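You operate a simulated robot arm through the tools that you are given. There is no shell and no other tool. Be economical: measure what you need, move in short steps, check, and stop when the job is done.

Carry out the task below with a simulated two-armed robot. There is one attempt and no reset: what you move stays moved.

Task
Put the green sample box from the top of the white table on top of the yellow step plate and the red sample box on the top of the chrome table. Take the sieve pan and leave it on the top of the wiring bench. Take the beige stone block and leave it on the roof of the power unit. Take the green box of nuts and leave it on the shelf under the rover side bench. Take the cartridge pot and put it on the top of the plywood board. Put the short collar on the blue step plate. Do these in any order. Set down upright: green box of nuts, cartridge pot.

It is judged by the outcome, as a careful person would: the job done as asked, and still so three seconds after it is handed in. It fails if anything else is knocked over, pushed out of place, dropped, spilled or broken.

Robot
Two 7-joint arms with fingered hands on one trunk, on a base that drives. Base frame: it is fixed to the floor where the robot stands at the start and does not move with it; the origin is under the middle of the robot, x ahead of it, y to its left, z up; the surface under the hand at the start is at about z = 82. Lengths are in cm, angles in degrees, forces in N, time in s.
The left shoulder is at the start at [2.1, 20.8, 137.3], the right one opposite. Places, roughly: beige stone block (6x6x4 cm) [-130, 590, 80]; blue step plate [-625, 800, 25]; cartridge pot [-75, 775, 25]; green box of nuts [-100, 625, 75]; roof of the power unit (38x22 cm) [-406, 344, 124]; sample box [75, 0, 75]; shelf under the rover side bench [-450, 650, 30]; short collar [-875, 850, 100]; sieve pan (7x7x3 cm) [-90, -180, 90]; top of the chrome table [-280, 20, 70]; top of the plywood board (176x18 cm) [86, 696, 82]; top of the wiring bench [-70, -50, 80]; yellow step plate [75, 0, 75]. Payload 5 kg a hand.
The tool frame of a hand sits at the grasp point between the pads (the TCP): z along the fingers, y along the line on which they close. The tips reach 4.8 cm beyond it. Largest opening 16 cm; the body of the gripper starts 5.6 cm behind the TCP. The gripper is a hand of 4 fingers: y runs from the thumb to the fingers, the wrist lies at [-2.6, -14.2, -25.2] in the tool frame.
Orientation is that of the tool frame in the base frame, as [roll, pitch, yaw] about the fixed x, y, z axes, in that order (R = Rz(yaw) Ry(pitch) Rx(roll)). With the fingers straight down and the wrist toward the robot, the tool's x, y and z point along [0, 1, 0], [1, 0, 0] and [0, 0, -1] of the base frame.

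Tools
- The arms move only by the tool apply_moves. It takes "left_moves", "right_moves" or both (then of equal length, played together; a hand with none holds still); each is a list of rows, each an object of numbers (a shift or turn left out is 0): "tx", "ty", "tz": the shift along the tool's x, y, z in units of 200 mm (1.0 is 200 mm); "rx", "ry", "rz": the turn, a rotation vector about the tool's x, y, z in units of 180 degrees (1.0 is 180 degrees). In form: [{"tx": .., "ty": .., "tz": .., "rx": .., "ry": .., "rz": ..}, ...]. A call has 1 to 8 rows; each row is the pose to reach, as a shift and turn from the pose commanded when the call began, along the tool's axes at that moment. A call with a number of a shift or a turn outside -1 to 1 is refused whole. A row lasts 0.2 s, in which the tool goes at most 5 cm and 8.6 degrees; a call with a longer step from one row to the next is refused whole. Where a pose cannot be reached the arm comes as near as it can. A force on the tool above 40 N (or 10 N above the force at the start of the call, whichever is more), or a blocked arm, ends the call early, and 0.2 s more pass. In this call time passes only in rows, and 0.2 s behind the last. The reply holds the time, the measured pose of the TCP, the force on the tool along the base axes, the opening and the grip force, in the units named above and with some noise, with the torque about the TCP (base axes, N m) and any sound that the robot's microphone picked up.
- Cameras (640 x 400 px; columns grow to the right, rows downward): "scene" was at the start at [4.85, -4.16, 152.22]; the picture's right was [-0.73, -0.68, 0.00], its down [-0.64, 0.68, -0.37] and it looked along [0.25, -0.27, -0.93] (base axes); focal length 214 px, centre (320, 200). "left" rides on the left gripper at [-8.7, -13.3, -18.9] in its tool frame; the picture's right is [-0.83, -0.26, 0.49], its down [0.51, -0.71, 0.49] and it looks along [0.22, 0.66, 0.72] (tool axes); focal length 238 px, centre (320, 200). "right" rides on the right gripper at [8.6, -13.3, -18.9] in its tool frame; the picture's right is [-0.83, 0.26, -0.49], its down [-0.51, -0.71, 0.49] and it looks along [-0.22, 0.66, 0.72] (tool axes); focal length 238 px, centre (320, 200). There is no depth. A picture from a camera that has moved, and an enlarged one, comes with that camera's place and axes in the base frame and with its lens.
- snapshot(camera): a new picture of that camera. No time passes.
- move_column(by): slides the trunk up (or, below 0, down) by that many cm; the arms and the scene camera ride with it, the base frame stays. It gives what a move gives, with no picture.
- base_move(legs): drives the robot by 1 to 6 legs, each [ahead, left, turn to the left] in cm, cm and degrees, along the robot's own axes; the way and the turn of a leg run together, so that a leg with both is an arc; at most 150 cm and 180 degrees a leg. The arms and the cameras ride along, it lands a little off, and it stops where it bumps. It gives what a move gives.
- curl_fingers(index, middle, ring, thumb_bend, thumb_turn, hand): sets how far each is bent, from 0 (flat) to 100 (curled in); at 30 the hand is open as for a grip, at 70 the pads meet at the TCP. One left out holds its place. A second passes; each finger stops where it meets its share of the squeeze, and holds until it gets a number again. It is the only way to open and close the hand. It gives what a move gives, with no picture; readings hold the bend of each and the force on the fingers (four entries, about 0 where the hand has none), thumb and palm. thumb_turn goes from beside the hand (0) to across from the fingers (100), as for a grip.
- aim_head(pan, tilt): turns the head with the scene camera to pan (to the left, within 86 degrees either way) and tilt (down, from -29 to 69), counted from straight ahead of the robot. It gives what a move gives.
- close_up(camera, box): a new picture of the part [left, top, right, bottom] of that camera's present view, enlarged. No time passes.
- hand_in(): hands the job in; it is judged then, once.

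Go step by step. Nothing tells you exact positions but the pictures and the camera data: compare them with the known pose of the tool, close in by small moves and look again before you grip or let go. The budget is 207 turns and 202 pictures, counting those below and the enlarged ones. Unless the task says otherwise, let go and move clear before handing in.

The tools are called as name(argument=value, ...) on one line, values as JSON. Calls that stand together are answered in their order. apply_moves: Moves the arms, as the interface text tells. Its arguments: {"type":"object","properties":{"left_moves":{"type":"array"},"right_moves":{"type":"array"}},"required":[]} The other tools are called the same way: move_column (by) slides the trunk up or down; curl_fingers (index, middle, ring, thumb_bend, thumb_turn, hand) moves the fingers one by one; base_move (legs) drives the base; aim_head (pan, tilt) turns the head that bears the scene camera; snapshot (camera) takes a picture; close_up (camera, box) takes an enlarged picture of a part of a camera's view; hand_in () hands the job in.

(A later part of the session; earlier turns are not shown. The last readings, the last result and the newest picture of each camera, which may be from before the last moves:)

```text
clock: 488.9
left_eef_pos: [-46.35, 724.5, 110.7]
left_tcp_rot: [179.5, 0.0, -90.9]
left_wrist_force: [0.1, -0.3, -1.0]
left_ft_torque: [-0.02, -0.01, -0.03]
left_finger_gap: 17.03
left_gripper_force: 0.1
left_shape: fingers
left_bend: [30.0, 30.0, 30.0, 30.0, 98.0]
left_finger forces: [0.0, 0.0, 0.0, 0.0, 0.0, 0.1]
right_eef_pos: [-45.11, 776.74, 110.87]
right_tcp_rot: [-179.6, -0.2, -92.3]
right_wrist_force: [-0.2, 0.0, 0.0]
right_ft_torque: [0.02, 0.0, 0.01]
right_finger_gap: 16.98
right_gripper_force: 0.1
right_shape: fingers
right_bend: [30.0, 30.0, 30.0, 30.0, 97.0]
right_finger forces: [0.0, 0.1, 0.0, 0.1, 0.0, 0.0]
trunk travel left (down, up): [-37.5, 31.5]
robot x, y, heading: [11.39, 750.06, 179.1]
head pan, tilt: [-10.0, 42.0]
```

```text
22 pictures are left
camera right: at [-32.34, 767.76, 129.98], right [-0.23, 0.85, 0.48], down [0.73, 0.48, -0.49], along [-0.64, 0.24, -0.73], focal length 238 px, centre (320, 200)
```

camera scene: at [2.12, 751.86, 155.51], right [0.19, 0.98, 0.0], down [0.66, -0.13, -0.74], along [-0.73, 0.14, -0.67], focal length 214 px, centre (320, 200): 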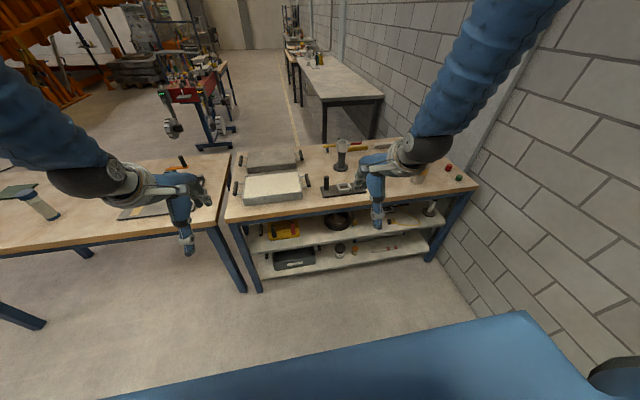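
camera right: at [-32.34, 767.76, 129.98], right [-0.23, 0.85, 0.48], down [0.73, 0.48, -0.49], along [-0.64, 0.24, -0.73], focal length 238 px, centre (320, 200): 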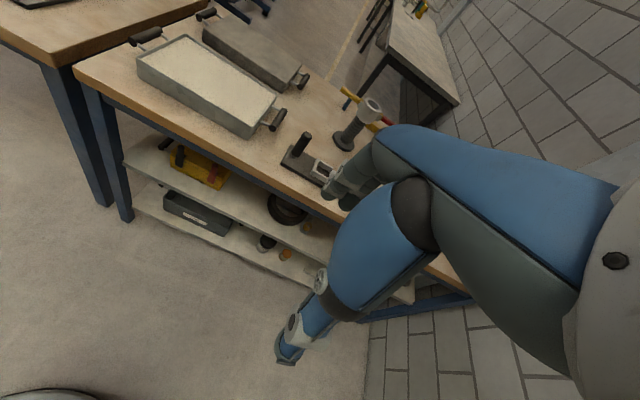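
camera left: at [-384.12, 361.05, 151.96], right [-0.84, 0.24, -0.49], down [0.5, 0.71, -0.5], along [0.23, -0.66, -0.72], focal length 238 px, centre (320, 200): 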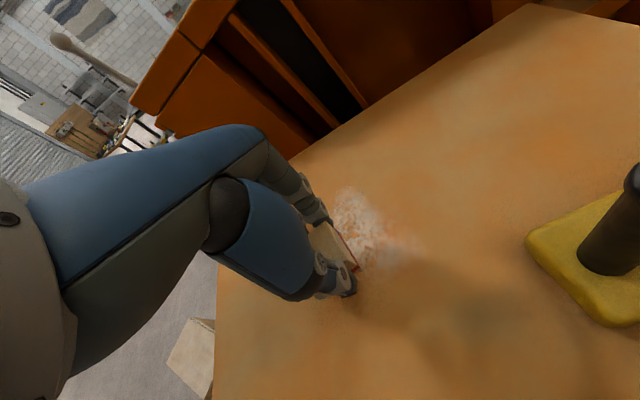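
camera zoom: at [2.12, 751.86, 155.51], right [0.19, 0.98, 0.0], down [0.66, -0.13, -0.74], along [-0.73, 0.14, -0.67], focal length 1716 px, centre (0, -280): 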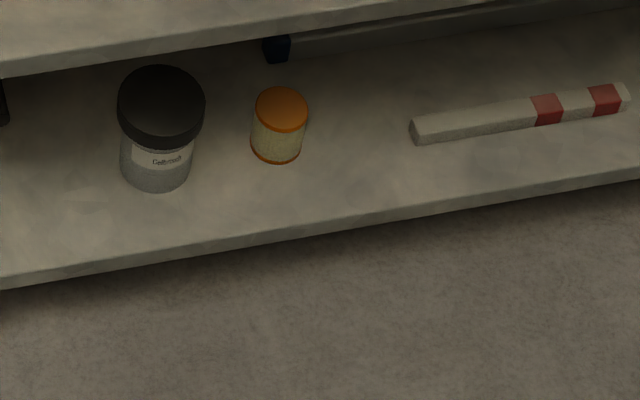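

The jar with the black lid (label starting "Cart…") is the cartridge pot on the lower shelf, near (-80,782). I lower the trunk to triangulate it from a second height.

move_column(by=-37)

close_up(camera="scene", box=[270, 120, 450, 240])

```text
clock: 492.5
left_eef_pos: [-46.29, 724.45, 73.75]
left_tcp_rot: [179.5, 0.0, -90.8]
left_wrist_force: [0.0, -0.1, 0.9]
left_ft_torque: [0.03, 0.0, -0.04]
left_finger_gap: 17.01
left_gripper_force: 0.1
left_shape: fingers
left_bend: [30.0, 30.0, 30.0, 30.0, 98.0]
left_finger forces: [0.1, 0.0, 0.0, 0.0, 0.1, 0.1]
right_eef_pos: [-45.06, 776.82, 73.89]
right_tcp_rot: [-179.6, -0.2, -92.4]
right_wrist_force: [0.0, -0.1, 0.2]
right_ft_torque: [-0.04, -0.03, 0.03]
right_finger_gap: 17.0
right_gripper_force: 0.0
right_shape: fingers
right_bend: [30.0, 30.0, 30.0, 30.0, 97.0]
right_finger forces: [0.1, 0.0, 0.0, 0.0, 0.0, 0.0]
trunk travel left (down, up): [-0.5, 68.5]
robot x, y, heading: [11.56, 750.2, 179.3]
head pan, tilt: [-10.0, 42.0]
```

```text
3.33 times, centred on (360, 180) of scene
camera zoom: at [2.14, 751.85, 118.52], right [0.19, 0.98, 0.0], down [0.66, -0.13, -0.74], along [-0.73, 0.14, -0.67], focal length 715 px, centre (187, 267)
```

zoom: 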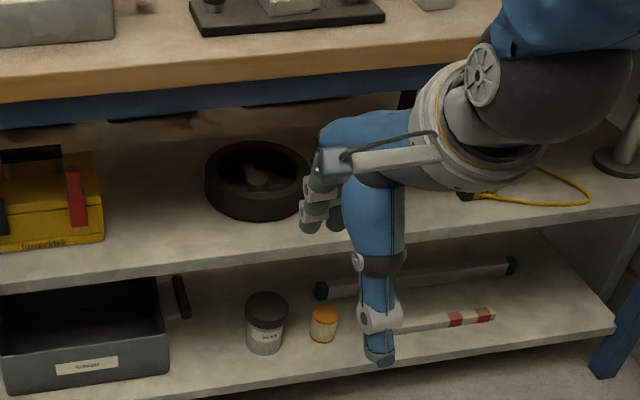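

Second view: lower shelf z≈17, upper shelf ≈49 (too low for a top grasp), jar centre ≈(-85,784), lid top ≈27. I'll use a side grasp: fingers pointing forward. I rotate the right hand into that pose in free air.

apply_moves(right_moves=[{"rx": -0.0232, "ry": 0.0232, "rz": 0.0331}, {"rx": -0.0465, "ry": 0.0465, "rz": 0.0663}, {"rx": -0.0697, "ry": 0.0697, "rz": 0.0994}, {"rx": -0.0929, "ry": 0.0929, "rz": 0.1326}, {"rx": -0.1161, "ry": 0.1161, "rz": 0.1657}, {"rx": -0.1394, "ry": 0.1394, "rz": 0.1989}, {"rx": -0.1626, "ry": 0.1626, "rz": 0.232}])

apply_moves(right_moves=[{"rx": -0.0232, "ry": 0.0232, "rz": 0.0331}, {"rx": -0.0465, "ry": 0.0465, "rz": 0.0663}, {"rx": -0.0697, "ry": 0.0697, "rz": 0.0994}, {"rx": -0.0929, "ry": 0.0929, "rz": 0.1326}, {"rx": -0.1161, "ry": 0.1161, "rz": 0.1657}, {"rx": -0.1394, "ry": 0.1394, "rz": 0.1989}])

snapshot(camera="scene")

```text
clock: 494.1
left_eef_pos: [-46.26, 724.5, 73.61]
left_tcp_rot: [179.6, -0.1, -90.8]
left_wrist_force: [0.5, -0.3, 1.2]
left_ft_torque: [-0.01, -0.01, 0.03]
left_finger_gap: 17.0
left_gripper_force: 0.1
left_shape: fingers
left_bend: [30.0, 30.0, 30.0, 30.0, 98.0]
left_finger forces: [0.0, 0.0, 0.0, 0.0, 0.1, 0.1]
right_eef_pos: [-45.98, 776.65, 73.63]
right_tcp_rot: [161.9, -36.6, -130.1]
right_wrist_force: [-0.3, 0.2, -0.7]
right_ft_torque: [0.0, -0.03, 0.01]
right_finger_gap: 16.99
right_gripper_force: 0.1
right_shape: fingers
right_bend: [30.0, 30.0, 30.0, 30.0, 97.0]
right_finger forces: [0.0, 0.0, 0.0, 0.1, 0.0, 0.0]
right hand out of reach, approached as far as the arm can: row 5, 6, 7
trunk travel left (down, up): [-0.5, 68.5]
robot x, y, heading: [11.01, 750.25, 179.3]
head pan, tilt: [-10.0, 42.0]
```

```text
clock: 495.5
left_eef_pos: [-46.2, 724.43, 73.73]
left_tcp_rot: [179.7, 0.0, -90.7]
left_wrist_force: [0.3, -0.5, -1.3]
left_ft_torque: [0.0, 0.01, -0.04]
left_finger_gap: 17.01
left_gripper_force: 0.1
left_shape: fingers
left_bend: [30.0, 30.0, 30.0, 30.0, 98.0]
left_finger forces: [0.0, 0.0, 0.1, 0.0, 0.0, 0.1]
right_eef_pos: [-45.72, 776.86, 73.52]
right_tcp_rot: [-179.6, -69.6, 177.3]
right_wrist_force: [0.0, 0.1, -0.4]
right_ft_torque: [-0.02, -0.01, 0.01]
right_finger_gap: 17.0
right_gripper_force: 0.0
right_shape: fingers
right_bend: [30.0, 30.0, 30.0, 30.0, 97.0]
right_finger forces: [0.0, 0.0, 0.0, 0.1, 0.1, 0.1]
trunk travel left (down, up): [-0.5, 68.5]
robot x, y, heading: [11.51, 750.56, 179.4]
head pan, tilt: [-10.0, 42.0]
```

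```text
20 pictures are left
camera scene: at [2.11, 751.85, 118.5], right [0.19, 0.98, 0.0], down [0.66, -0.13, -0.74], along [-0.73, 0.14, -0.67], focal length 214 px, centre (320, 200)
```

scene: 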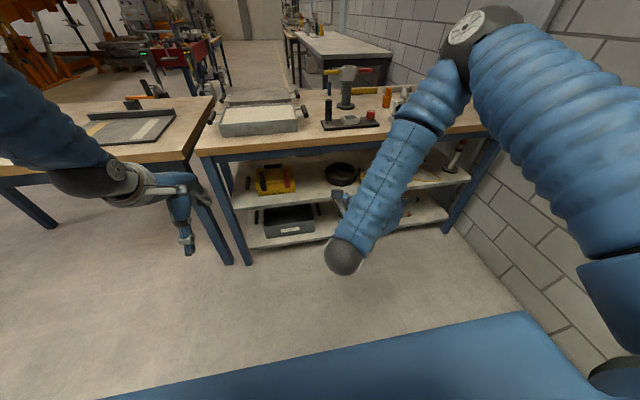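

The hand is now in the side-grasp pose (fingers forward, 20° down). I pre-shape the fingers and lower the hand in front of the bench.

curl_fingers(hand="right", index=42, middle=42, ring=85, thumb_bend=42)

apply_moves(right_moves=[{"tx": -0.16, "tz": 0.06}, {"tx": -0.36, "tz": 0.134}, {"tx": -0.56, "tz": 0.208}, {"tx": -0.76, "tz": 0.283}, {"tx": -0.92, "tz": 0.343}])

apply_moves(right_moves=[{"tx": -0.16, "tz": 0.06}, {"tx": -0.36, "tz": 0.134}, {"tx": -0.56, "tz": 0.208}, {"tx": -0.72, "tz": 0.268}])

snapshot(camera="right")

```text
clock: 496.5
left_eef_pos: [-46.32, 724.35, 73.61]
left_tcp_rot: [179.6, -0.1, -90.8]
left_wrist_force: [-0.6, 0.6, 0.0]
left_ft_torque: [-0.03, -0.04, -0.02]
left_finger_gap: 17.04
left_gripper_force: 0.1
left_shape: fingers
left_bend: [30.0, 30.0, 30.0, 30.0, 98.0]
left_finger forces: [0.1, 0.0, 0.0, 0.0, 0.0, 0.1]
right_eef_pos: [-45.87, 776.78, 73.5]
right_tcp_rot: [-179.6, -69.6, 177.4]
right_wrist_force: [0.5, 0.0, -0.4]
right_ft_torque: [-0.01, 0.0, 0.02]
right_finger_gap: 12.37
right_gripper_force: 0.1
right_shape: fingers
right_bend: [42.0, 42.0, 85.0, 42.0, 97.0]
right_finger forces: [0.0, 0.0, 0.0, 0.0, 0.0, 0.1]
trunk travel left (down, up): [-0.5, 68.5]
robot x, y, heading: [11.49, 750.63, 179.2]
head pan, tilt: [-10.0, 42.0]
```

```text
clock: 497.7
left_eef_pos: [-46.36, 724.64, 73.77]
left_tcp_rot: [179.6, 0.0, -90.8]
left_wrist_force: [0.5, 0.0, 0.3]
left_ft_torque: [-0.01, -0.02, 0.0]
left_finger_gap: 17.03
left_gripper_force: 0.1
left_shape: fingers
left_bend: [30.0, 30.0, 30.0, 30.0, 98.0]
left_finger forces: [0.1, 0.0, 0.0, 0.1, 0.0, 0.0]
right_eef_pos: [-46.12, 776.76, 54.08]
right_tcp_rot: [-179.2, -69.7, 177.1]
right_wrist_force: [-0.2, -0.4, 0.8]
right_ft_torque: [-0.03, -0.05, -0.01]
right_finger_gap: 12.36
right_gripper_force: 0.0
right_shape: fingers
right_bend: [42.0, 42.0, 85.0, 42.0, 98.0]
right_finger forces: [0.0, 0.1, 0.0, 0.1, 0.0, 0.1]
trunk travel left (down, up): [-0.5, 68.5]
robot x, y, heading: [11.75, 750.01, 179.6]
head pan, tilt: [-10.0, 42.0]
```

```text
clock: 498.7
left_eef_pos: [-46.31, 724.52, 73.66]
left_tcp_rot: [179.6, 0.0, -90.8]
left_wrist_force: [0.1, 0.2, 0.5]
left_ft_torque: [-0.02, -0.02, -0.01]
left_finger_gap: 17.02
left_gripper_force: 0.0
left_shape: fingers
left_bend: [30.0, 30.0, 30.0, 30.0, 98.0]
left_finger forces: [0.0, 0.1, 0.0, 0.1, 0.0, 0.0]
right_eef_pos: [-45.89, 776.55, 38.63]
right_tcp_rot: [-179.2, -69.7, 177.1]
right_wrist_force: [-0.8, 0.3, 0.9]
right_ft_torque: [0.0, -0.13, 0.0]
right_finger_gap: 12.38
right_gripper_force: 0.0
right_shape: fingers
right_bend: [42.0, 42.0, 85.0, 42.0, 97.0]
right_finger forces: [0.0, 0.1, 0.1, 0.1, 0.1, 0.0]
trunk travel left (down, up): [-0.5, 68.5]
robot x, y, heading: [11.38, 750.12, 179.4]
head pan, tilt: [-10.0, 42.0]
```

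```text
19 pictures are left
camera right: at [-31.76, 762.82, 53.44], right [0.76, 0.23, -0.61], down [-0.31, -0.7, -0.64], along [-0.58, 0.68, -0.46], focal length 238 px, centre (320, 200)
```

right: 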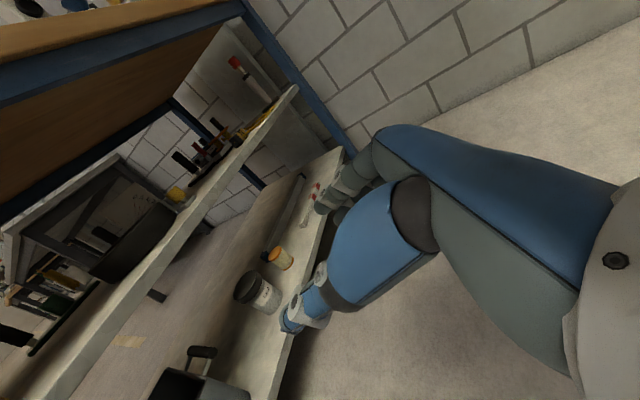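

The hand camera sees the jar and shelf well. I zoom to read the label and measure.

close_up(camera="right", box=[200, 200, 360, 360])

```text
2.50 times, centred on (280, 280) of right
camera zoom: at [-31.76, 762.82, 53.44], right [0.76, 0.23, -0.61], down [-0.31, -0.7, -0.64], along [-0.58, 0.68, -0.46], focal length 596 px, centre (420, 0)
```

zoom: 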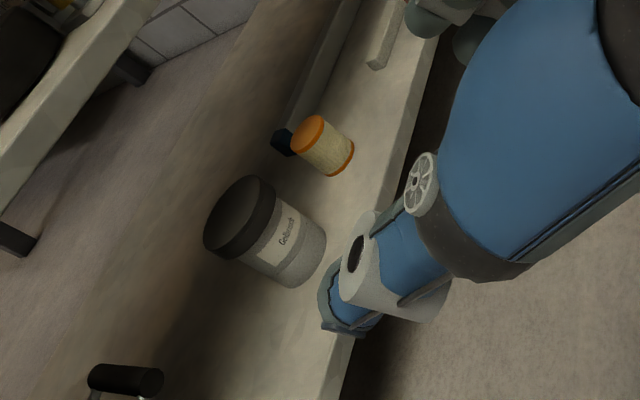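

The hint coordinates (rounded to 25 cm) fit this grey jar, not the orange-lidded one, so this is the pot: centre ≈(-86,784), z 16–25. I drive closer and lower the hand to grasp height in front of it.

base_move(legs=[[18, 0, 0]])

apply_moves(right_moves=[{"tx": -0.15, "ty": 0.06, "tz": 0.056}, {"tx": -0.32, "ty": 0.13, "tz": 0.119}, {"tx": -0.5, "ty": 0.2, "tz": 0.186}, {"tx": -0.66, "ty": 0.27, "tz": 0.246}, {"tx": -0.745, "ty": 0.31, "tz": 0.277}])

snapshot(camera="right")

```text
clock: 500.2
left_eef_pos: [-64.05, 724.65, 73.74]
left_tcp_rot: [179.8, 0.0, -90.8]
left_wrist_force: [27.0, -0.4, 3.8]
left_ft_torque: [-0.06, 1.17, 0.47]
left_finger_gap: 17.04
left_gripper_force: 12.9
left_shape: fingers
left_bend: [30.0, 38.0, 30.0, 30.0, 98.0]
left_finger forces: [0.0, 27.0, 0.0, 0.1, 0.0, 0.1]
right_eef_pos: [-63.75, 776.79, 38.59]
right_tcp_rot: [-179.3, -69.7, 177.2]
right_wrist_force: [0.2, 0.5, -0.1]
right_ft_torque: [0.0, 0.03, 0.01]
right_finger_gap: 12.4
right_gripper_force: 0.1
right_shape: fingers
right_bend: [42.0, 42.0, 85.0, 42.0, 97.0]
right_finger forces: [0.0, 0.0, 0.0, 0.1, 0.0, 0.0]
trunk travel left (down, up): [-0.5, 68.5]
robot x, y, heading: [-6.48, 750.3, 179.3]
head pan, tilt: [-10.0, 42.0]
```

```text
clock: 501.4
left_eef_pos: [-63.98, 724.67, 73.74]
left_tcp_rot: [179.7, 0.0, -90.9]
left_wrist_force: [26.3, 0.8, 2.4]
left_ft_torque: [-0.02, 1.02, 0.38]
left_finger_gap: 17.01
left_gripper_force: 12.5
left_shape: fingers
left_bend: [30.0, 38.0, 30.0, 30.0, 98.0]
left_finger forces: [0.0, 25.7, 0.0, 0.0, 0.0, 0.0]
right_eef_pos: [-63.6, 782.92, 22.72]
right_tcp_rot: [-179.3, -69.8, 177.2]
right_wrist_force: [-0.1, -0.2, 1.0]
right_ft_torque: [-0.03, 0.0, 0.01]
right_finger_gap: 12.39
right_gripper_force: 0.1
right_shape: fingers
right_bend: [42.0, 42.0, 85.0, 42.0, 97.0]
right_finger forces: [0.1, 0.0, 0.0, 0.0, 0.1, 0.0]
trunk travel left (down, up): [-0.5, 68.5]
robot x, y, heading: [-6.78, 750.57, 179.3]
head pan, tilt: [-10.0, 42.0]
```

```text
17 pictures are left
camera right: at [-49.47, 769.21, 37.59], right [0.75, 0.23, -0.62], down [-0.31, -0.7, -0.64], along [-0.58, 0.68, -0.46], focal length 238 px, centre (320, 200)
```

right: 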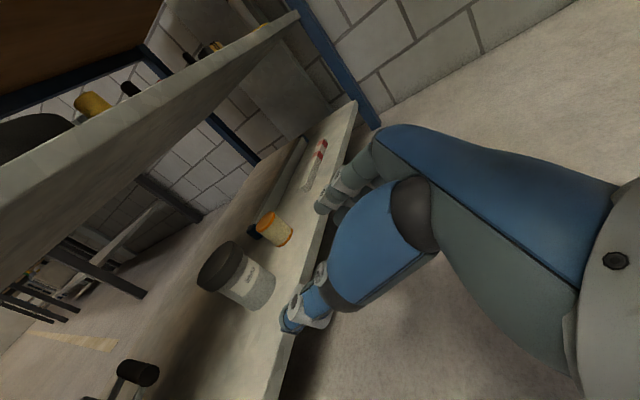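

My left fingertips touched the bench front; I pull the left hand back first, narrow the right fingers, and move the base 3 cm closer.

apply_moves(left_moves=[{"ty": -0.15}, {"ty": -0.3}, {"ty": -0.42}])

curl_fingers(hand="right", index=46, middle=46, thumb_bend=45)

base_move(legs=[[3.5, 0, 0]])

apply_moves(right_moves=[{"tx": 0.03, "ty": -0.03, "tz": 0.13}, {"tx": 0.07, "ty": -0.045, "tz": 0.28}, {"tx": 0.11, "ty": -0.055, "tz": 0.42}, {"tx": 0.14, "ty": -0.062, "tz": 0.52}])

close_up(camera="right", box=[160, 140, 400, 360])

```text
clock: 502.2
left_eef_pos: [-56.63, 724.54, 73.78]
left_tcp_rot: [179.8, 0.1, -90.7]
left_wrist_force: [-0.7, 0.1, -0.1]
left_ft_torque: [0.03, -0.08, -0.04]
left_finger_gap: 17.0
left_gripper_force: 0.0
left_shape: fingers
left_bend: [30.0, 30.0, 30.0, 30.0, 98.0]
left_finger forces: [0.1, 0.0, 0.1, 0.0, 0.0, 0.0]
left hand out of reach, approached as far as the arm can: row 3
right_eef_pos: [-63.7, 782.96, 22.55]
right_tcp_rot: [-179.4, -69.5, 177.3]
right_wrist_force: [0.4, 0.7, 0.4]
right_ft_torque: [0.02, 0.02, 0.0]
right_finger_gap: 12.39
right_gripper_force: 0.1
right_shape: fingers
right_bend: [42.0, 42.0, 85.0, 42.0, 97.0]
right_finger forces: [0.0, 0.1, 0.0, 0.1, 0.0, 0.1]
trunk travel left (down, up): [-0.5, 68.5]
robot x, y, heading: [-6.22, 750.38, 179.4]
head pan, tilt: [-10.0, 42.0]
```

```text
clock: 503.2
left_eef_pos: [-56.63, 724.56, 73.7]
left_tcp_rot: [179.9, 0.0, -90.8]
left_wrist_force: [0.8, -0.2, 0.3]
left_ft_torque: [-0.01, 0.0, -0.01]
left_finger_gap: 17.04
left_gripper_force: 0.0
left_shape: fingers
left_bend: [30.0, 30.0, 30.0, 30.0, 98.0]
left_finger forces: [0.0, 0.1, 0.1, 0.0, 0.1, 0.0]
right_eef_pos: [-63.59, 782.95, 22.7]
right_tcp_rot: [-179.4, -69.8, 177.2]
right_wrist_force: [0.1, 0.0, -0.2]
right_ft_torque: [-0.01, -0.04, -0.04]
right_finger_gap: 11.02
right_gripper_force: 0.0
right_shape: fingers
right_bend: [46.0, 46.0, 85.0, 45.0, 97.0]
right_finger forces: [0.1, 0.0, 0.0, 0.1, 0.1, 0.0]
trunk travel left (down, up): [-0.5, 68.5]
robot x, y, heading: [-6.01, 750.51, 179.2]
head pan, tilt: [-10.0, 42.0]
```

```text
clock: 504.0
left_eef_pos: [-60.31, 724.51, 73.57]
left_tcp_rot: [179.9, 0.0, -90.8]
left_wrist_force: [-0.1, -0.2, -0.5]
left_ft_torque: [0.0, -0.01, 0.01]
left_finger_gap: 17.01
left_gripper_force: 0.0
left_shape: fingers
left_bend: [30.0, 30.0, 30.0, 30.0, 98.0]
left_finger forces: [0.1, 0.0, 0.1, 0.0, 0.1, 0.1]
right_eef_pos: [-67.19, 783.03, 22.74]
right_tcp_rot: [-179.4, -69.6, 177.2]
right_wrist_force: [0.2, 0.1, -0.2]
right_ft_torque: [-0.02, 0.02, 0.02]
right_finger_gap: 10.97
right_gripper_force: 0.2
right_shape: fingers
right_bend: [46.0, 46.0, 85.0, 45.0, 97.0]
right_finger forces: [0.0, 0.0, 0.0, 0.0, 0.2, 0.1]
trunk travel left (down, up): [-0.5, 68.5]
robot x, y, heading: [-10.22, 750.53, 179.4]
head pan, tilt: [-10.0, 42.0]
```

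```text
clock: 505.0
left_eef_pos: [-60.15, 724.66, 73.58]
left_tcp_rot: [179.9, 0.0, -90.9]
left_wrist_force: [0.0, 1.0, 0.3]
left_ft_torque: [0.01, -0.02, 0.0]
left_finger_gap: 17.02
left_gripper_force: 0.0
left_shape: fingers
left_bend: [30.0, 30.0, 30.0, 30.0, 98.0]
left_finger forces: [0.0, 0.1, 0.1, 0.0, 0.1, 0.0]
right_eef_pos: [-77.99, 782.22, 21.52]
right_tcp_rot: [-179.4, -69.6, 177.3]
right_wrist_force: [0.4, 0.5, -0.9]
right_ft_torque: [0.05, 0.06, -0.01]
right_finger_gap: 10.99
right_gripper_force: 0.0
right_shape: fingers
right_bend: [46.0, 46.0, 85.0, 45.0, 97.0]
right_finger forces: [0.0, 0.1, 0.1, 0.0, 0.0, 0.0]
trunk travel left (down, up): [-0.5, 68.5]
robot x, y, heading: [-10.58, 750.83, 179.4]
head pan, tilt: [-10.0, 42.0]
```

```text
1.82 times, centred on (280, 250) of right
camera zoom: at [-63.8, 768.42, 36.54], right [0.76, 0.23, -0.61], down [-0.31, -0.7, -0.64], along [-0.58, 0.68, -0.46], focal length 433 px, centre (393, 109)
```

zoom: 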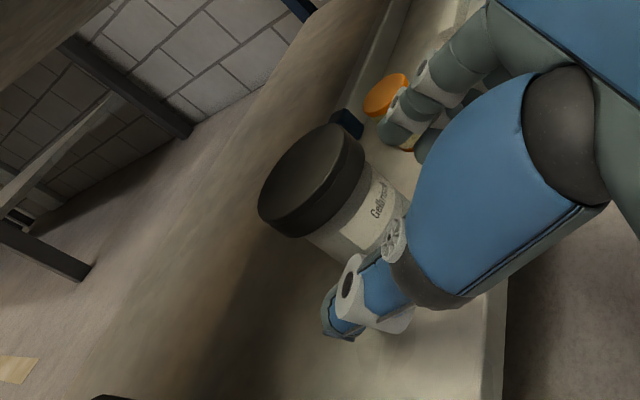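

Well centred on the jar; the orange pot is close to my fingers' path, so I narrow the fingers slightly more and advance 5.5 cm.

curl_fingers(hand="right", index=49, middle=49, thumb_bend=46)

apply_moves(right_moves=[{"tx": 0.025, "ty": -0.004, "tz": 0.066}, {"tx": 0.05, "ty": -0.008, "tz": 0.132}, {"tx": 0.075, "ty": -0.011, "tz": 0.195}, {"tx": 0.096, "ty": -0.013, "tz": 0.258}])

close_up(camera="right", box=[160, 140, 400, 360])

```text
clock: 506.0
left_eef_pos: [-60.17, 724.6, 73.62]
left_tcp_rot: [179.9, 0.0, -90.8]
left_wrist_force: [0.5, -0.8, 0.3]
left_ft_torque: [0.0, 0.01, -0.02]
left_finger_gap: 17.03
left_gripper_force: 0.0
left_shape: fingers
left_bend: [30.0, 30.0, 30.0, 30.0, 98.0]
left_finger forces: [0.0, 0.0, 0.0, 0.1, 0.0, 0.0]
right_eef_pos: [-77.93, 782.1, 21.82]
right_tcp_rot: [-179.4, -69.7, 177.2]
right_wrist_force: [-0.9, 0.1, -0.6]
right_ft_torque: [-0.02, 0.01, 0.0]
right_finger_gap: 10.19
right_gripper_force: 0.1
right_shape: fingers
right_bend: [49.0, 49.0, 85.0, 46.0, 97.0]
right_finger forces: [0.1, 0.1, 0.1, 0.0, 0.1, 0.0]
trunk travel left (down, up): [-0.5, 68.5]
robot x, y, heading: [-10.24, 750.94, 179.1]
head pan, tilt: [-10.0, 42.0]
```

```text
clock: 507.0
left_eef_pos: [-60.09, 724.56, 73.63]
left_tcp_rot: [179.8, 0.0, -90.8]
left_wrist_force: [-0.2, 0.4, 0.9]
left_ft_torque: [0.01, 0.01, 0.04]
left_finger_gap: 17.03
left_gripper_force: 0.0
left_shape: fingers
left_bend: [30.0, 30.0, 30.0, 30.0, 98.0]
left_finger forces: [0.1, 0.0, 0.1, 0.0, 0.0, 0.0]
right_eef_pos: [-82.74, 782.33, 22.86]
right_tcp_rot: [-179.4, -69.5, 177.2]
right_wrist_force: [-0.1, -0.4, -0.4]
right_ft_torque: [-0.06, -0.04, 0.01]
right_finger_gap: 10.23
right_gripper_force: 0.5
right_shape: fingers
right_bend: [49.0, 49.0, 85.0, 46.0, 97.0]
right_finger forces: [0.4, 0.1, 0.0, 0.0, 0.0, 0.1]
right hand out of reach, approached as far as the arm can: row 3, 4
trunk travel left (down, up): [-0.5, 68.5]
robot x, y, heading: [-10.34, 750.47, 179.3]
head pan, tilt: [-10.0, 42.0]
```

```text
1.82 times, centred on (280, 250) of right
camera zoom: at [-68.6, 768.65, 37.64], right [0.76, 0.23, -0.61], down [-0.31, -0.7, -0.64], along [-0.58, 0.68, -0.46], focal length 433 px, centre (393, 109)
```

zoom: 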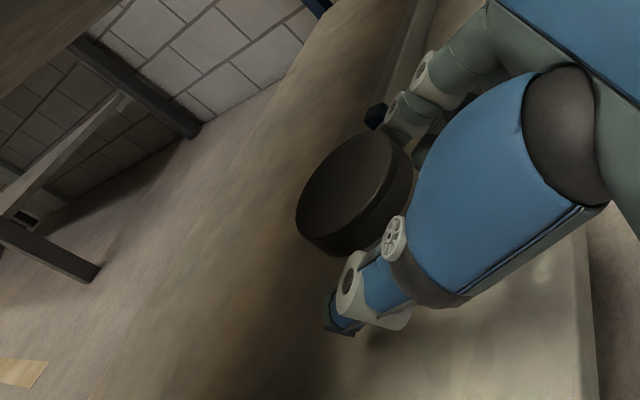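

Slightly out of reach; I lower the left hand out of the way and creep the base 2 cm forward, then drop the right hand 1.5 cm so the grip is on the jar body.

apply_moves(left_moves=[{"tz": 0.2}, {"tz": 0.4}, {"tz": 0.5, "ty": -0.05}])

base_move(legs=[[2.2, 0, 0]])

apply_moves(right_moves=[{"tx": -0.035, "tz": -0.02}, {"tx": -0.07, "tz": -0.01}])

close_up(camera="right", box=[160, 140, 400, 360])

```text
clock: 507.8
left_eef_pos: [-59.21, 724.55, 63.49]
left_tcp_rot: [179.8, 0.0, -90.8]
left_wrist_force: [-0.9, 0.1, 0.6]
left_ft_torque: [-0.01, -0.06, -0.02]
left_finger_gap: 16.98
left_gripper_force: 0.1
left_shape: fingers
left_bend: [30.0, 30.0, 30.0, 30.0, 98.0]
left_finger forces: [0.0, 0.0, 0.0, 0.0, 0.1, 0.0]
right_eef_pos: [-82.7, 782.34, 22.68]
right_tcp_rot: [-179.4, -69.6, 177.3]
right_wrist_force: [0.0, 0.2, -0.7]
right_ft_torque: [-0.03, 0.02, -0.04]
right_finger_gap: 10.2
right_gripper_force: 0.4
right_shape: fingers
right_bend: [49.0, 49.0, 85.0, 46.0, 97.0]
right_finger forces: [0.6, 0.1, 0.0, 0.0, 0.0, 0.0]
trunk travel left (down, up): [-0.5, 68.5]
robot x, y, heading: [-9.99, 750.31, 179.2]
head pan, tilt: [-10.0, 42.0]
```

```text
clock: 508.6
left_eef_pos: [-61.31, 724.58, 63.6]
left_tcp_rot: [179.9, 0.0, -90.8]
left_wrist_force: [0.4, -0.4, 0.0]
left_ft_torque: [-0.01, -0.02, 0.01]
left_finger_gap: 17.01
left_gripper_force: 0.0
left_shape: fingers
left_bend: [30.0, 30.0, 30.0, 30.0, 98.0]
left_finger forces: [0.0, 0.0, 0.0, 0.0, 0.0, 0.0]
right_eef_pos: [-84.94, 782.41, 22.75]
right_tcp_rot: [-179.1, -69.6, 176.9]
right_wrist_force: [-0.4, 0.4, 0.3]
right_ft_torque: [0.0, 0.01, -0.01]
right_finger_gap: 10.17
right_gripper_force: 0.0
right_shape: fingers
right_bend: [49.0, 49.0, 85.0, 46.0, 97.0]
right_finger forces: [0.5, 0.1, 0.0, 0.0, 0.0, 0.0]
trunk travel left (down, up): [-0.5, 68.5]
robot x, y, heading: [-12.44, 750.84, 179.5]
head pan, tilt: [-10.0, 42.0]
```

```text
clock: 509.2
left_eef_pos: [-61.29, 724.64, 63.54]
left_tcp_rot: [179.9, 0.0, -90.9]
left_wrist_force: [-0.3, -0.1, 1.2]
left_ft_torque: [-0.03, 0.02, 0.0]
left_finger_gap: 17.01
left_gripper_force: 0.0
left_shape: fingers
left_bend: [30.0, 30.0, 30.0, 30.0, 98.0]
left_finger forces: [0.0, 0.1, 0.0, 0.1, 0.1, 0.0]
right_eef_pos: [-84.31, 782.47, 22.27]
right_tcp_rot: [-179.5, -69.6, 177.3]
right_wrist_force: [0.2, 0.6, 0.3]
right_ft_torque: [-0.04, 0.01, -0.03]
right_finger_gap: 10.17
right_gripper_force: 0.1
right_shape: fingers
right_bend: [49.0, 49.0, 85.0, 46.0, 97.0]
right_finger forces: [0.3, 0.0, 0.0, 0.1, 0.0, 0.1]
right hand out of reach, approached as far as the arm can: row 2
trunk travel left (down, up): [-0.5, 68.5]
robot x, y, heading: [-12.05, 750.53, 179.4]
head pan, tilt: [-10.0, 42.0]
```

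```text
1.82 times, centred on (280, 250) of right
camera zoom: at [-70.15, 768.71, 37.11], right [0.76, 0.23, -0.61], down [-0.31, -0.7, -0.64], along [-0.58, 0.68, -0.46], focal length 433 px, centre (393, 109)
```

zoom: 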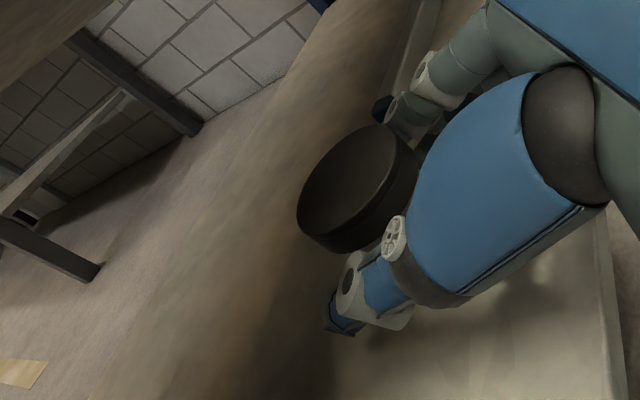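

The jar is between thumb and fingers, about 2 cm beyond the TCP. I close firmly.

curl_fingers(hand="right", index=76, middle=76, thumb_bend=72)

close_up(camera="right", box=[160, 100, 400, 360])

```text
clock: 510.2
left_eef_pos: [-61.26, 724.73, 63.52]
left_tcp_rot: [179.9, 0.1, -90.8]
left_wrist_force: [0.1, 0.0, -0.3]
left_ft_torque: [0.05, 0.01, 0.02]
left_finger_gap: 16.99
left_gripper_force: 0.0
left_shape: fingers
left_bend: [30.0, 30.0, 30.0, 30.0, 98.0]
left_finger forces: [0.0, 0.1, 0.0, 0.0, 0.1, 0.0]
right_eef_pos: [-84.31, 782.58, 22.3]
right_tcp_rot: [-179.7, -69.6, 177.6]
right_wrist_force: [-0.4, 0.3, -2.2]
right_ft_torque: [-0.01, -0.15, -0.01]
right_finger_gap: 7.84
right_gripper_force: 24.2
right_shape: fingers
right_bend: [51.0, 57.0, 85.0, 63.0, 96.0]
right_finger forces: [14.9, 12.2, 0.1, 0.1, 21.0, 0.0]
trunk travel left (down, up): [-0.5, 68.5]
robot x, y, heading: [-12.15, 750.93, 179.2]
head pan, tilt: [-10.0, 42.0]
```

```text
1.54 times, centred on (280, 230) of right
camera zoom: at [-70.15, 768.69, 37.1], right [0.76, 0.23, -0.61], down [-0.31, -0.7, -0.64], along [-0.58, 0.68, -0.46], focal length 367 px, centre (382, 154)
```

zoom: 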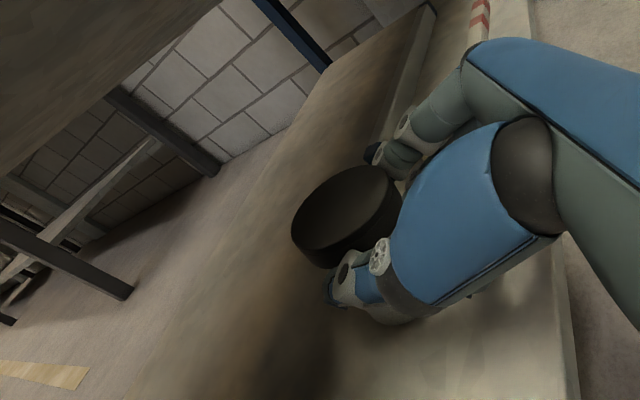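

Jar held at 24 N. I lift it 2 cm and back straight out with the base.

apply_moves(right_moves=[{"tx": 0.025, "tz": -0.009}, {"tx": 0.06, "tz": -0.022}, {"tx": 0.1, "tz": -0.037}, {"tx": 0.12, "tz": -0.045}])

base_move(legs=[[-22, 0, 0]])

snapshot(camera="scene")

```text
clock: 511.2
left_eef_pos: [-61.36, 724.58, 63.56]
left_tcp_rot: [180.0, 0.0, -90.7]
left_wrist_force: [-0.3, 0.0, -0.6]
left_ft_torque: [-0.02, 0.01, 0.02]
left_finger_gap: 17.03
left_gripper_force: 0.1
left_shape: fingers
left_bend: [30.0, 30.0, 30.0, 30.0, 98.0]
left_finger forces: [0.0, 0.1, 0.0, 0.0, 0.0, 0.0]
right_eef_pos: [-85.08, 782.18, 23.08]
right_tcp_rot: [-180.0, -69.7, 177.7]
right_wrist_force: [0.5, -0.2, -2.1]
right_ft_torque: [-0.01, -0.1, 0.04]
right_finger_gap: 7.84
right_gripper_force: 24.5
right_shape: fingers
right_bend: [51.0, 57.0, 85.0, 63.0, 96.0]
right_finger forces: [15.1, 11.9, 0.0, 0.0, 20.9, 0.0]
right hand out of reach, approached as far as the arm can: row 2, 3, 4
trunk travel left (down, up): [-0.5, 68.5]
robot x, y, heading: [-11.95, 750.82, 179.4]
head pan, tilt: [-10.0, 42.0]
```

```text
clock: 512.9
left_eef_pos: [-39.08, 724.28, 63.58]
left_tcp_rot: [-180.0, 0.0, -90.9]
left_wrist_force: [-0.6, 0.1, 0.2]
left_ft_torque: [0.01, 0.01, -0.02]
left_finger_gap: 17.01
left_gripper_force: 0.1
left_shape: fingers
left_bend: [30.0, 30.0, 30.0, 30.0, 98.0]
left_finger forces: [0.1, 0.1, 0.0, 0.0, 0.0, 0.0]
right_eef_pos: [-62.98, 782.15, 23.04]
right_tcp_rot: [-179.8, -69.7, 177.5]
right_wrist_force: [0.5, -0.2, -3.2]
right_ft_torque: [-0.01, -0.17, 0.01]
right_finger_gap: 7.85
right_gripper_force: 23.7
right_shape: fingers
right_bend: [51.0, 58.0, 85.0, 63.0, 96.0]
right_finger forces: [15.3, 11.6, 0.0, 0.0, 20.7, 0.0]
trunk travel left (down, up): [-0.5, 68.5]
robot x, y, heading: [9.8, 750.53, 179.1]
head pan, tilt: [-10.0, 42.0]
```

```text
12 pictures are left
camera scene: at [0.6, 751.87, 118.51], right [0.19, 0.98, 0.0], down [0.66, -0.13, -0.74], along [-0.73, 0.14, -0.67], focal length 214 px, centre (320, 200)
```

scene: 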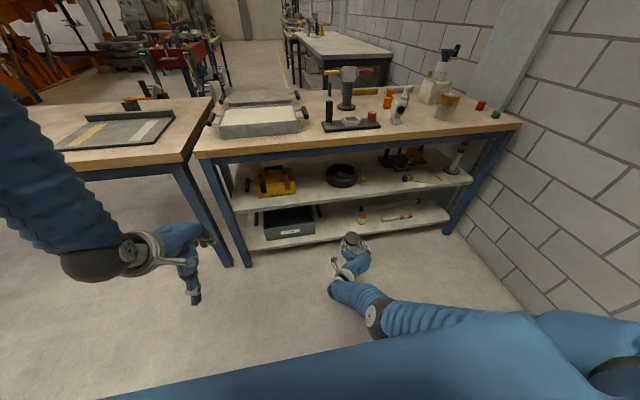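

The pot is out and upright; the orange pot stayed put. I raise the trunk and the hand, drawing it in.

move_column(by=37)

apply_moves(right_moves=[{"tx": 0.1, "tz": -0.037}, {"tx": 0.28, "tz": -0.104}, {"tx": 0.48, "tz": -0.179}, {"tx": 0.68, "tz": -0.253}, {"tx": 0.86, "tz": -0.32}, {"tx": 0.95, "tz": -0.354}])

apply_moves(right_moves=[{"tx": 0.1, "tz": -0.1}, {"tx": 0.22, "tz": -0.25}, {"tx": 0.36, "tz": -0.4}, {"tx": 0.52, "tz": -0.55}, {"tx": 0.68, "tz": -0.7}, {"tx": 0.84, "tz": -0.82}, {"tx": 0.95, "tz": -0.9}])

```text
clock: 516.5
left_eef_pos: [-39.1, 724.38, 100.52]
left_tcp_rot: [180.0, 0.0, -91.0]
left_wrist_force: [0.6, 0.0, -0.4]
left_ft_torque: [-0.03, -0.01, 0.0]
left_finger_gap: 17.02
left_gripper_force: 0.0
left_shape: fingers
left_bend: [30.0, 30.0, 30.0, 30.0, 98.0]
left_finger forces: [0.0, 0.0, 0.0, 0.0, 0.1, 0.1]
right_eef_pos: [-63.01, 781.98, 60.13]
right_tcp_rot: [-179.7, -69.7, 177.4]
right_wrist_force: [0.6, 0.7, -2.5]
right_ft_torque: [0.01, -0.12, -0.03]
right_finger_gap: 7.81
right_gripper_force: 23.3
right_shape: fingers
right_bend: [51.0, 58.0, 85.0, 63.0, 96.0]
right_finger forces: [15.5, 11.2, 0.0, 0.0, 20.3, 0.0]
trunk travel left (down, up): [-37.5, 31.5]
robot x, y, heading: [9.98, 750.65, 179.0]
head pan, tilt: [-10.0, 42.0]
```

```text
clock: 517.9
left_eef_pos: [-39.1, 724.42, 100.7]
left_tcp_rot: [179.9, 0.0, -90.9]
left_wrist_force: [0.1, 0.1, 0.0]
left_ft_torque: [-0.07, 0.01, 0.02]
left_finger_gap: 17.01
left_gripper_force: 0.0
left_shape: fingers
left_bend: [30.0, 30.0, 30.0, 30.0, 98.0]
left_finger forces: [0.0, 0.1, 0.1, 0.0, 0.0, 0.0]
right_eef_pos: [-71.96, 779.29, 67.62]
right_tcp_rot: [-179.3, -69.7, 177.0]
right_wrist_force: [-0.5, 0.6, -0.5]
right_ft_torque: [-0.02, -0.26, 0.04]
right_finger_gap: 7.79
right_gripper_force: 23.1
right_shape: fingers
right_bend: [51.0, 58.0, 85.0, 63.0, 96.0]
right_finger forces: [15.5, 10.5, 0.1, 0.0, 19.7, 0.0]
right hand out of reach, approached as far as the arm can: row 1, 2, 3, 4, 5, 6
trunk travel left (down, up): [-37.5, 31.5]
robot x, y, heading: [10.35, 750.38, 179.2]
head pan, tilt: [-10.0, 42.0]
```

```text
clock: 519.4
left_eef_pos: [-39.28, 724.48, 100.49]
left_tcp_rot: [-180.0, 0.1, -91.0]
left_wrist_force: [0.9, -1.5, 0.3]
left_ft_torque: [0.1, 0.05, 0.02]
left_finger_gap: 17.03
left_gripper_force: 0.1
left_shape: fingers
left_bend: [30.0, 30.0, 30.0, 30.0, 98.0]
left_finger forces: [0.0, 0.0, 0.0, 0.1, 0.0, 0.0]
right_eef_pos: [-76.28, 773.64, 73.25]
right_tcp_rot: [-177.4, -68.8, 174.1]
right_wrist_force: [1.6, 7.6, -15.4]
right_ft_torque: [-0.65, 0.05, 0.02]
right_finger_gap: 7.36
right_gripper_force: 24.3
right_shape: fingers
right_bend: [50.0, 58.0, 85.0, 64.0, 97.0]
right_finger forces: [21.4, 7.7, 0.1, 0.0, 19.5, 0.0]
right hand out of reach, approached as far as the arm can: row 1, 2, 3, 4, 5, 6, 7
trunk travel left (down, up): [-37.5, 31.5]
robot x, y, heading: [10.0, 750.39, 178.9]
head pan, tilt: [-10.0, 42.0]
stopped in row 7 (right hand): the force on the tool passed its limit at 53 N (the readings are from after the stop); the commanded pose is now the measured one
```

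The arm was at its limit and drifted forward under the bench edge, touching it. I lower a little and back the base away.

apply_moves(right_moves=[{"tx": -0.06, "tz": 0.022}, {"tx": -0.14, "tz": 0.052}, {"tx": -0.2, "tz": 0.075}])

base_move(legs=[[-22, 0, 0]])

snapshot(camera="scene")

```text
clock: 520.2
left_eef_pos: [-39.3, 724.52, 100.65]
left_tcp_rot: [-179.8, 0.0, -91.0]
left_wrist_force: [-0.3, 1.0, -0.7]
left_ft_torque: [-0.08, -0.1, 0.02]
left_finger_gap: 17.0
left_gripper_force: 0.0
left_shape: fingers
left_bend: [30.0, 30.0, 30.0, 30.0, 98.0]
left_finger forces: [0.1, 0.0, 0.1, 0.1, 0.0, 0.1]
right_eef_pos: [-74.82, 774.45, 71.28]
right_tcp_rot: [-177.7, -68.9, 174.6]
right_wrist_force: [0.7, -0.2, -3.6]
right_ft_torque: [0.02, -0.08, -0.03]
right_finger_gap: 7.36
right_gripper_force: 19.3
right_shape: fingers
right_bend: [51.0, 58.0, 85.0, 64.0, 97.0]
right_finger forces: [13.4, 6.9, 0.0, 0.0, 18.2, 0.0]
right hand out of reach, approached as far as the arm can: row 1, 2, 3
trunk travel left (down, up): [-37.5, 31.5]
robot x, y, heading: [10.31, 750.43, 178.8]
head pan, tilt: [-10.0, 42.0]
```

```text
clock: 521.9
left_eef_pos: [-17.16, 724.2, 100.61]
left_tcp_rot: [179.9, 0.0, -91.1]
left_wrist_force: [1.8, 0.3, 0.8]
left_ft_torque: [0.01, 0.1, 0.02]
left_finger_gap: 17.0
left_gripper_force: 0.0
left_shape: fingers
left_bend: [30.0, 30.0, 30.0, 30.0, 98.0]
left_finger forces: [0.0, 0.0, 0.0, 0.0, 0.1, 0.0]
right_eef_pos: [-52.69, 774.15, 71.44]
right_tcp_rot: [-177.6, -69.0, 174.4]
right_wrist_force: [1.4, 0.5, -1.8]
right_ft_torque: [-0.04, -0.18, 0.03]
right_finger_gap: 7.36
right_gripper_force: 19.7
right_shape: fingers
right_bend: [51.0, 58.0, 85.0, 64.0, 97.0]
right_finger forces: [13.4, 7.0, 0.1, 0.0, 18.1, 0.0]
trunk travel left (down, up): [-37.5, 31.5]
robot x, y, heading: [31.92, 749.77, 179.2]
head pan, tilt: [-10.0, 42.0]
```

```text
11 pictures are left
camera scene: at [22.6, 751.55, 155.51], right [0.19, 0.98, 0.0], down [0.66, -0.13, -0.74], along [-0.73, 0.14, -0.67], focal length 214 px, centre (320, 200)
```

scene: 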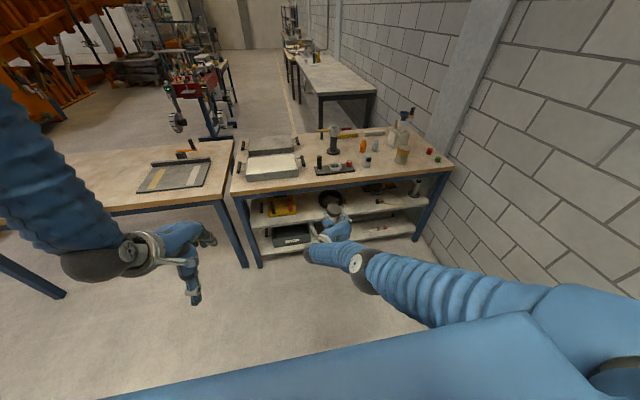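

The jar is safe and held. I'll keep the arm pose and use trunk and base only: raise the trunk, turn left in the corridor, then face the plywood board near its free north end (~(86,771)).

move_column(by=31)

base_move(legs=[[0, 0, 91], [-45, -36, 0]])

aim_head(pan=75, tilt=38)

snapshot(camera="scene")

```text
clock: 524.9
left_eef_pos: [-17.42, 724.11, 131.53]
left_tcp_rot: [180.0, 0.0, -91.0]
left_wrist_force: [-0.2, 0.1, -0.2]
left_ft_torque: [0.0, 0.03, -0.02]
left_finger_gap: 17.0
left_gripper_force: 0.0
left_shape: fingers
left_bend: [30.0, 30.0, 30.0, 30.0, 98.0]
left_finger forces: [0.1, 0.0, 0.1, 0.0, 0.1, 0.1]
right_eef_pos: [-52.73, 774.21, 102.18]
right_tcp_rot: [-177.9, -69.1, 174.6]
right_wrist_force: [0.7, -0.5, -3.0]
right_ft_torque: [0.04, -0.12, 0.0]
right_finger_gap: 7.38
right_gripper_force: 19.7
right_shape: fingers
right_bend: [51.0, 58.0, 85.0, 64.0, 97.0]
right_finger forces: [13.4, 7.0, 0.0, 0.0, 18.0, 0.1]
trunk travel left (down, up): [-68.5, 0.5]
robot x, y, heading: [31.56, 750.31, 178.9]
head pan, tilt: [-10.0, 42.0]
```

```text
clock: 532.1
left_eef_pos: [22.06, 746.5, 131.62]
left_tcp_rot: [179.9, 0.0, 0.2]
left_wrist_force: [1.1, 0.0, 0.5]
left_ft_torque: [0.0, -0.03, 0.0]
left_finger_gap: 17.02
left_gripper_force: 0.1
left_shape: fingers
left_bend: [30.0, 30.0, 30.0, 30.0, 98.0]
left_finger forces: [0.1, 0.1, 0.1, 0.0, 0.0, 0.0]
right_eef_pos: [-27.44, 709.98, 102.28]
right_tcp_rot: [-177.4, -69.1, -94.6]
right_wrist_force: [-0.1, 0.8, -1.9]
right_ft_torque: [0.17, -0.01, 0.0]
right_finger_gap: 7.35
right_gripper_force: 19.0
right_shape: fingers
right_bend: [51.0, 58.0, 85.0, 64.0, 97.0]
right_finger forces: [13.2, 7.0, 0.1, 0.1, 17.6, 0.1]
trunk travel left (down, up): [-68.5, 0.5]
robot x, y, heading: [-5.23, 794.84, -89.6]
head pan, tilt: [-10.0, 42.0]
```

```text
clock: 533.7
left_eef_pos: [22.03, 746.42, 131.58]
left_tcp_rot: [179.9, -0.1, 0.2]
left_wrist_force: [-0.1, 0.3, 0.2]
left_ft_torque: [0.03, 0.02, 0.03]
left_finger_gap: 17.01
left_gripper_force: 0.1
left_shape: fingers
left_bend: [30.0, 30.0, 30.0, 30.0, 98.0]
left_finger forces: [0.0, 0.0, 0.0, 0.0, 0.1, 0.0]
right_eef_pos: [-27.3, 709.97, 102.32]
right_tcp_rot: [-177.4, -68.9, -94.7]
right_wrist_force: [0.7, -0.9, -3.4]
right_ft_torque: [0.12, 0.02, -0.01]
right_finger_gap: 7.36
right_gripper_force: 18.7
right_shape: fingers
right_bend: [51.0, 58.0, 85.0, 64.0, 97.0]
right_finger forces: [13.1, 7.0, 0.1, 0.0, 17.5, 0.1]
trunk travel left (down, up): [-68.5, 0.5]
robot x, y, heading: [-4.7, 795.23, -89.8]
head pan, tilt: [75.0, 38.0]
```

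```text
10 pictures are left
camera scene: at [3.49, 791.64, 187.1], right [-0.26, -0.97, 0.0], down [-0.6, 0.16, -0.79], along [0.76, -0.2, -0.62], focal length 214 px, centre (320, 200)
```

scene: 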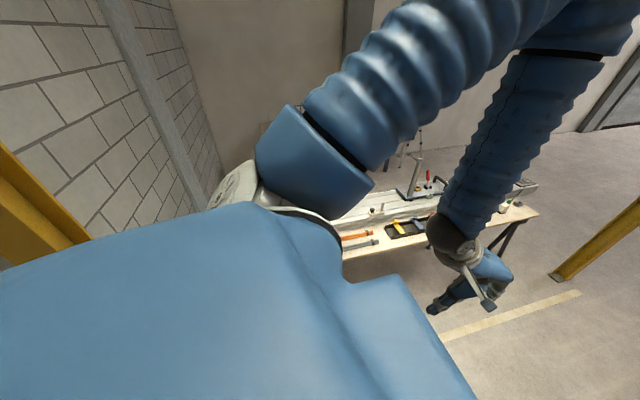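

I make the final left turn to face the board with the pot held above it.

base_move(legs=[[0, 0, 89.8]])

aim_head(pan=-20, tilt=52)

snapshot(camera="scene")

snapshot(camera="right")

```text
clock: 537.9
left_eef_pos: [44.14, 821.59, 131.65]
left_tcp_rot: [179.9, 0.0, 89.8]
left_wrist_force: [-0.3, -0.2, -1.0]
left_ft_torque: [0.01, 0.04, 0.01]
left_finger_gap: 16.99
left_gripper_force: 0.0
left_shape: fingers
left_bend: [30.0, 30.0, 30.0, 30.0, 98.0]
left_finger forces: [0.1, 0.0, 0.0, 0.0, 0.0, 0.1]
right_eef_pos: [80.06, 771.83, 102.3]
right_tcp_rot: [-177.5, -69.1, -4.9]
right_wrist_force: [-0.7, 0.9, -2.2]
right_ft_torque: [-0.01, 0.18, 0.0]
right_finger_gap: 7.36
right_gripper_force: 18.8
right_shape: fingers
right_bend: [51.0, 58.0, 85.0, 64.0, 97.0]
right_finger forces: [13.1, 6.9, 0.0, 0.0, 17.3, 0.0]
trunk travel left (down, up): [-68.5, 0.5]
robot x, y, heading: [-4.96, 795.04, -0.2]
head pan, tilt: [75.0, 38.0]
```

```text
clock: 539.6
left_eef_pos: [44.14, 821.5, 131.58]
left_tcp_rot: [179.9, -0.1, 89.7]
left_wrist_force: [0.1, 0.1, -0.4]
left_ft_torque: [0.02, 0.01, 0.0]
left_finger_gap: 17.01
left_gripper_force: 0.0
left_shape: fingers
left_bend: [30.0, 30.0, 30.0, 30.0, 98.0]
left_finger forces: [0.0, 0.1, 0.0, 0.0, 0.1, 0.0]
right_eef_pos: [80.08, 772.08, 102.28]
right_tcp_rot: [-177.4, -69.0, -5.0]
right_wrist_force: [-0.3, -0.2, -2.2]
right_ft_torque: [0.01, 0.16, 0.0]
right_finger_gap: 7.34
right_gripper_force: 18.9
right_shape: fingers
right_bend: [51.0, 58.0, 85.0, 64.0, 97.0]
right_finger forces: [13.1, 6.9, 0.0, 0.0, 17.4, 0.0]
trunk travel left (down, up): [-68.5, 0.5]
robot x, y, heading: [-4.56, 795.03, -0.2]
head pan, tilt: [-20.0, 52.0]
```

```text
9 pictures are left
camera scene: at [3.3, 792.4, 185.11], right [-0.35, -0.94, 0.0], down [-0.74, 0.27, -0.62], along [0.58, -0.21, -0.79], focal length 214 px, centre (320, 200)
```

scene: 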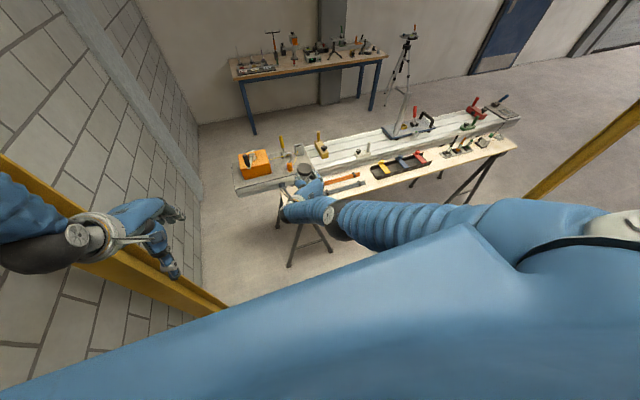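

```text
8 pictures are left
camera right: at [66.08, 785.66, 117.45], right [-0.76, -0.21, -0.61], down [0.31, 0.71, -0.64], along [0.57, -0.68, -0.47], focal length 238 px, centre (320, 200)
```

right: 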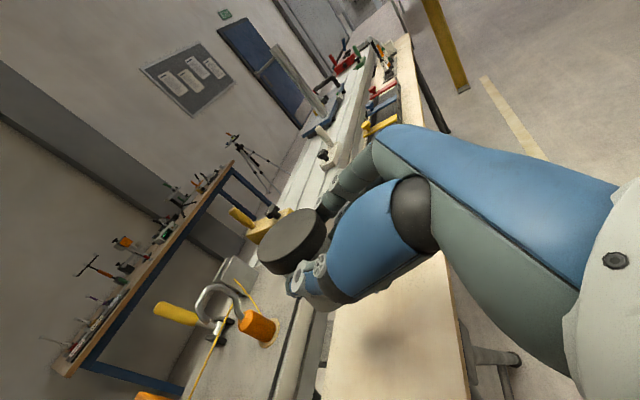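

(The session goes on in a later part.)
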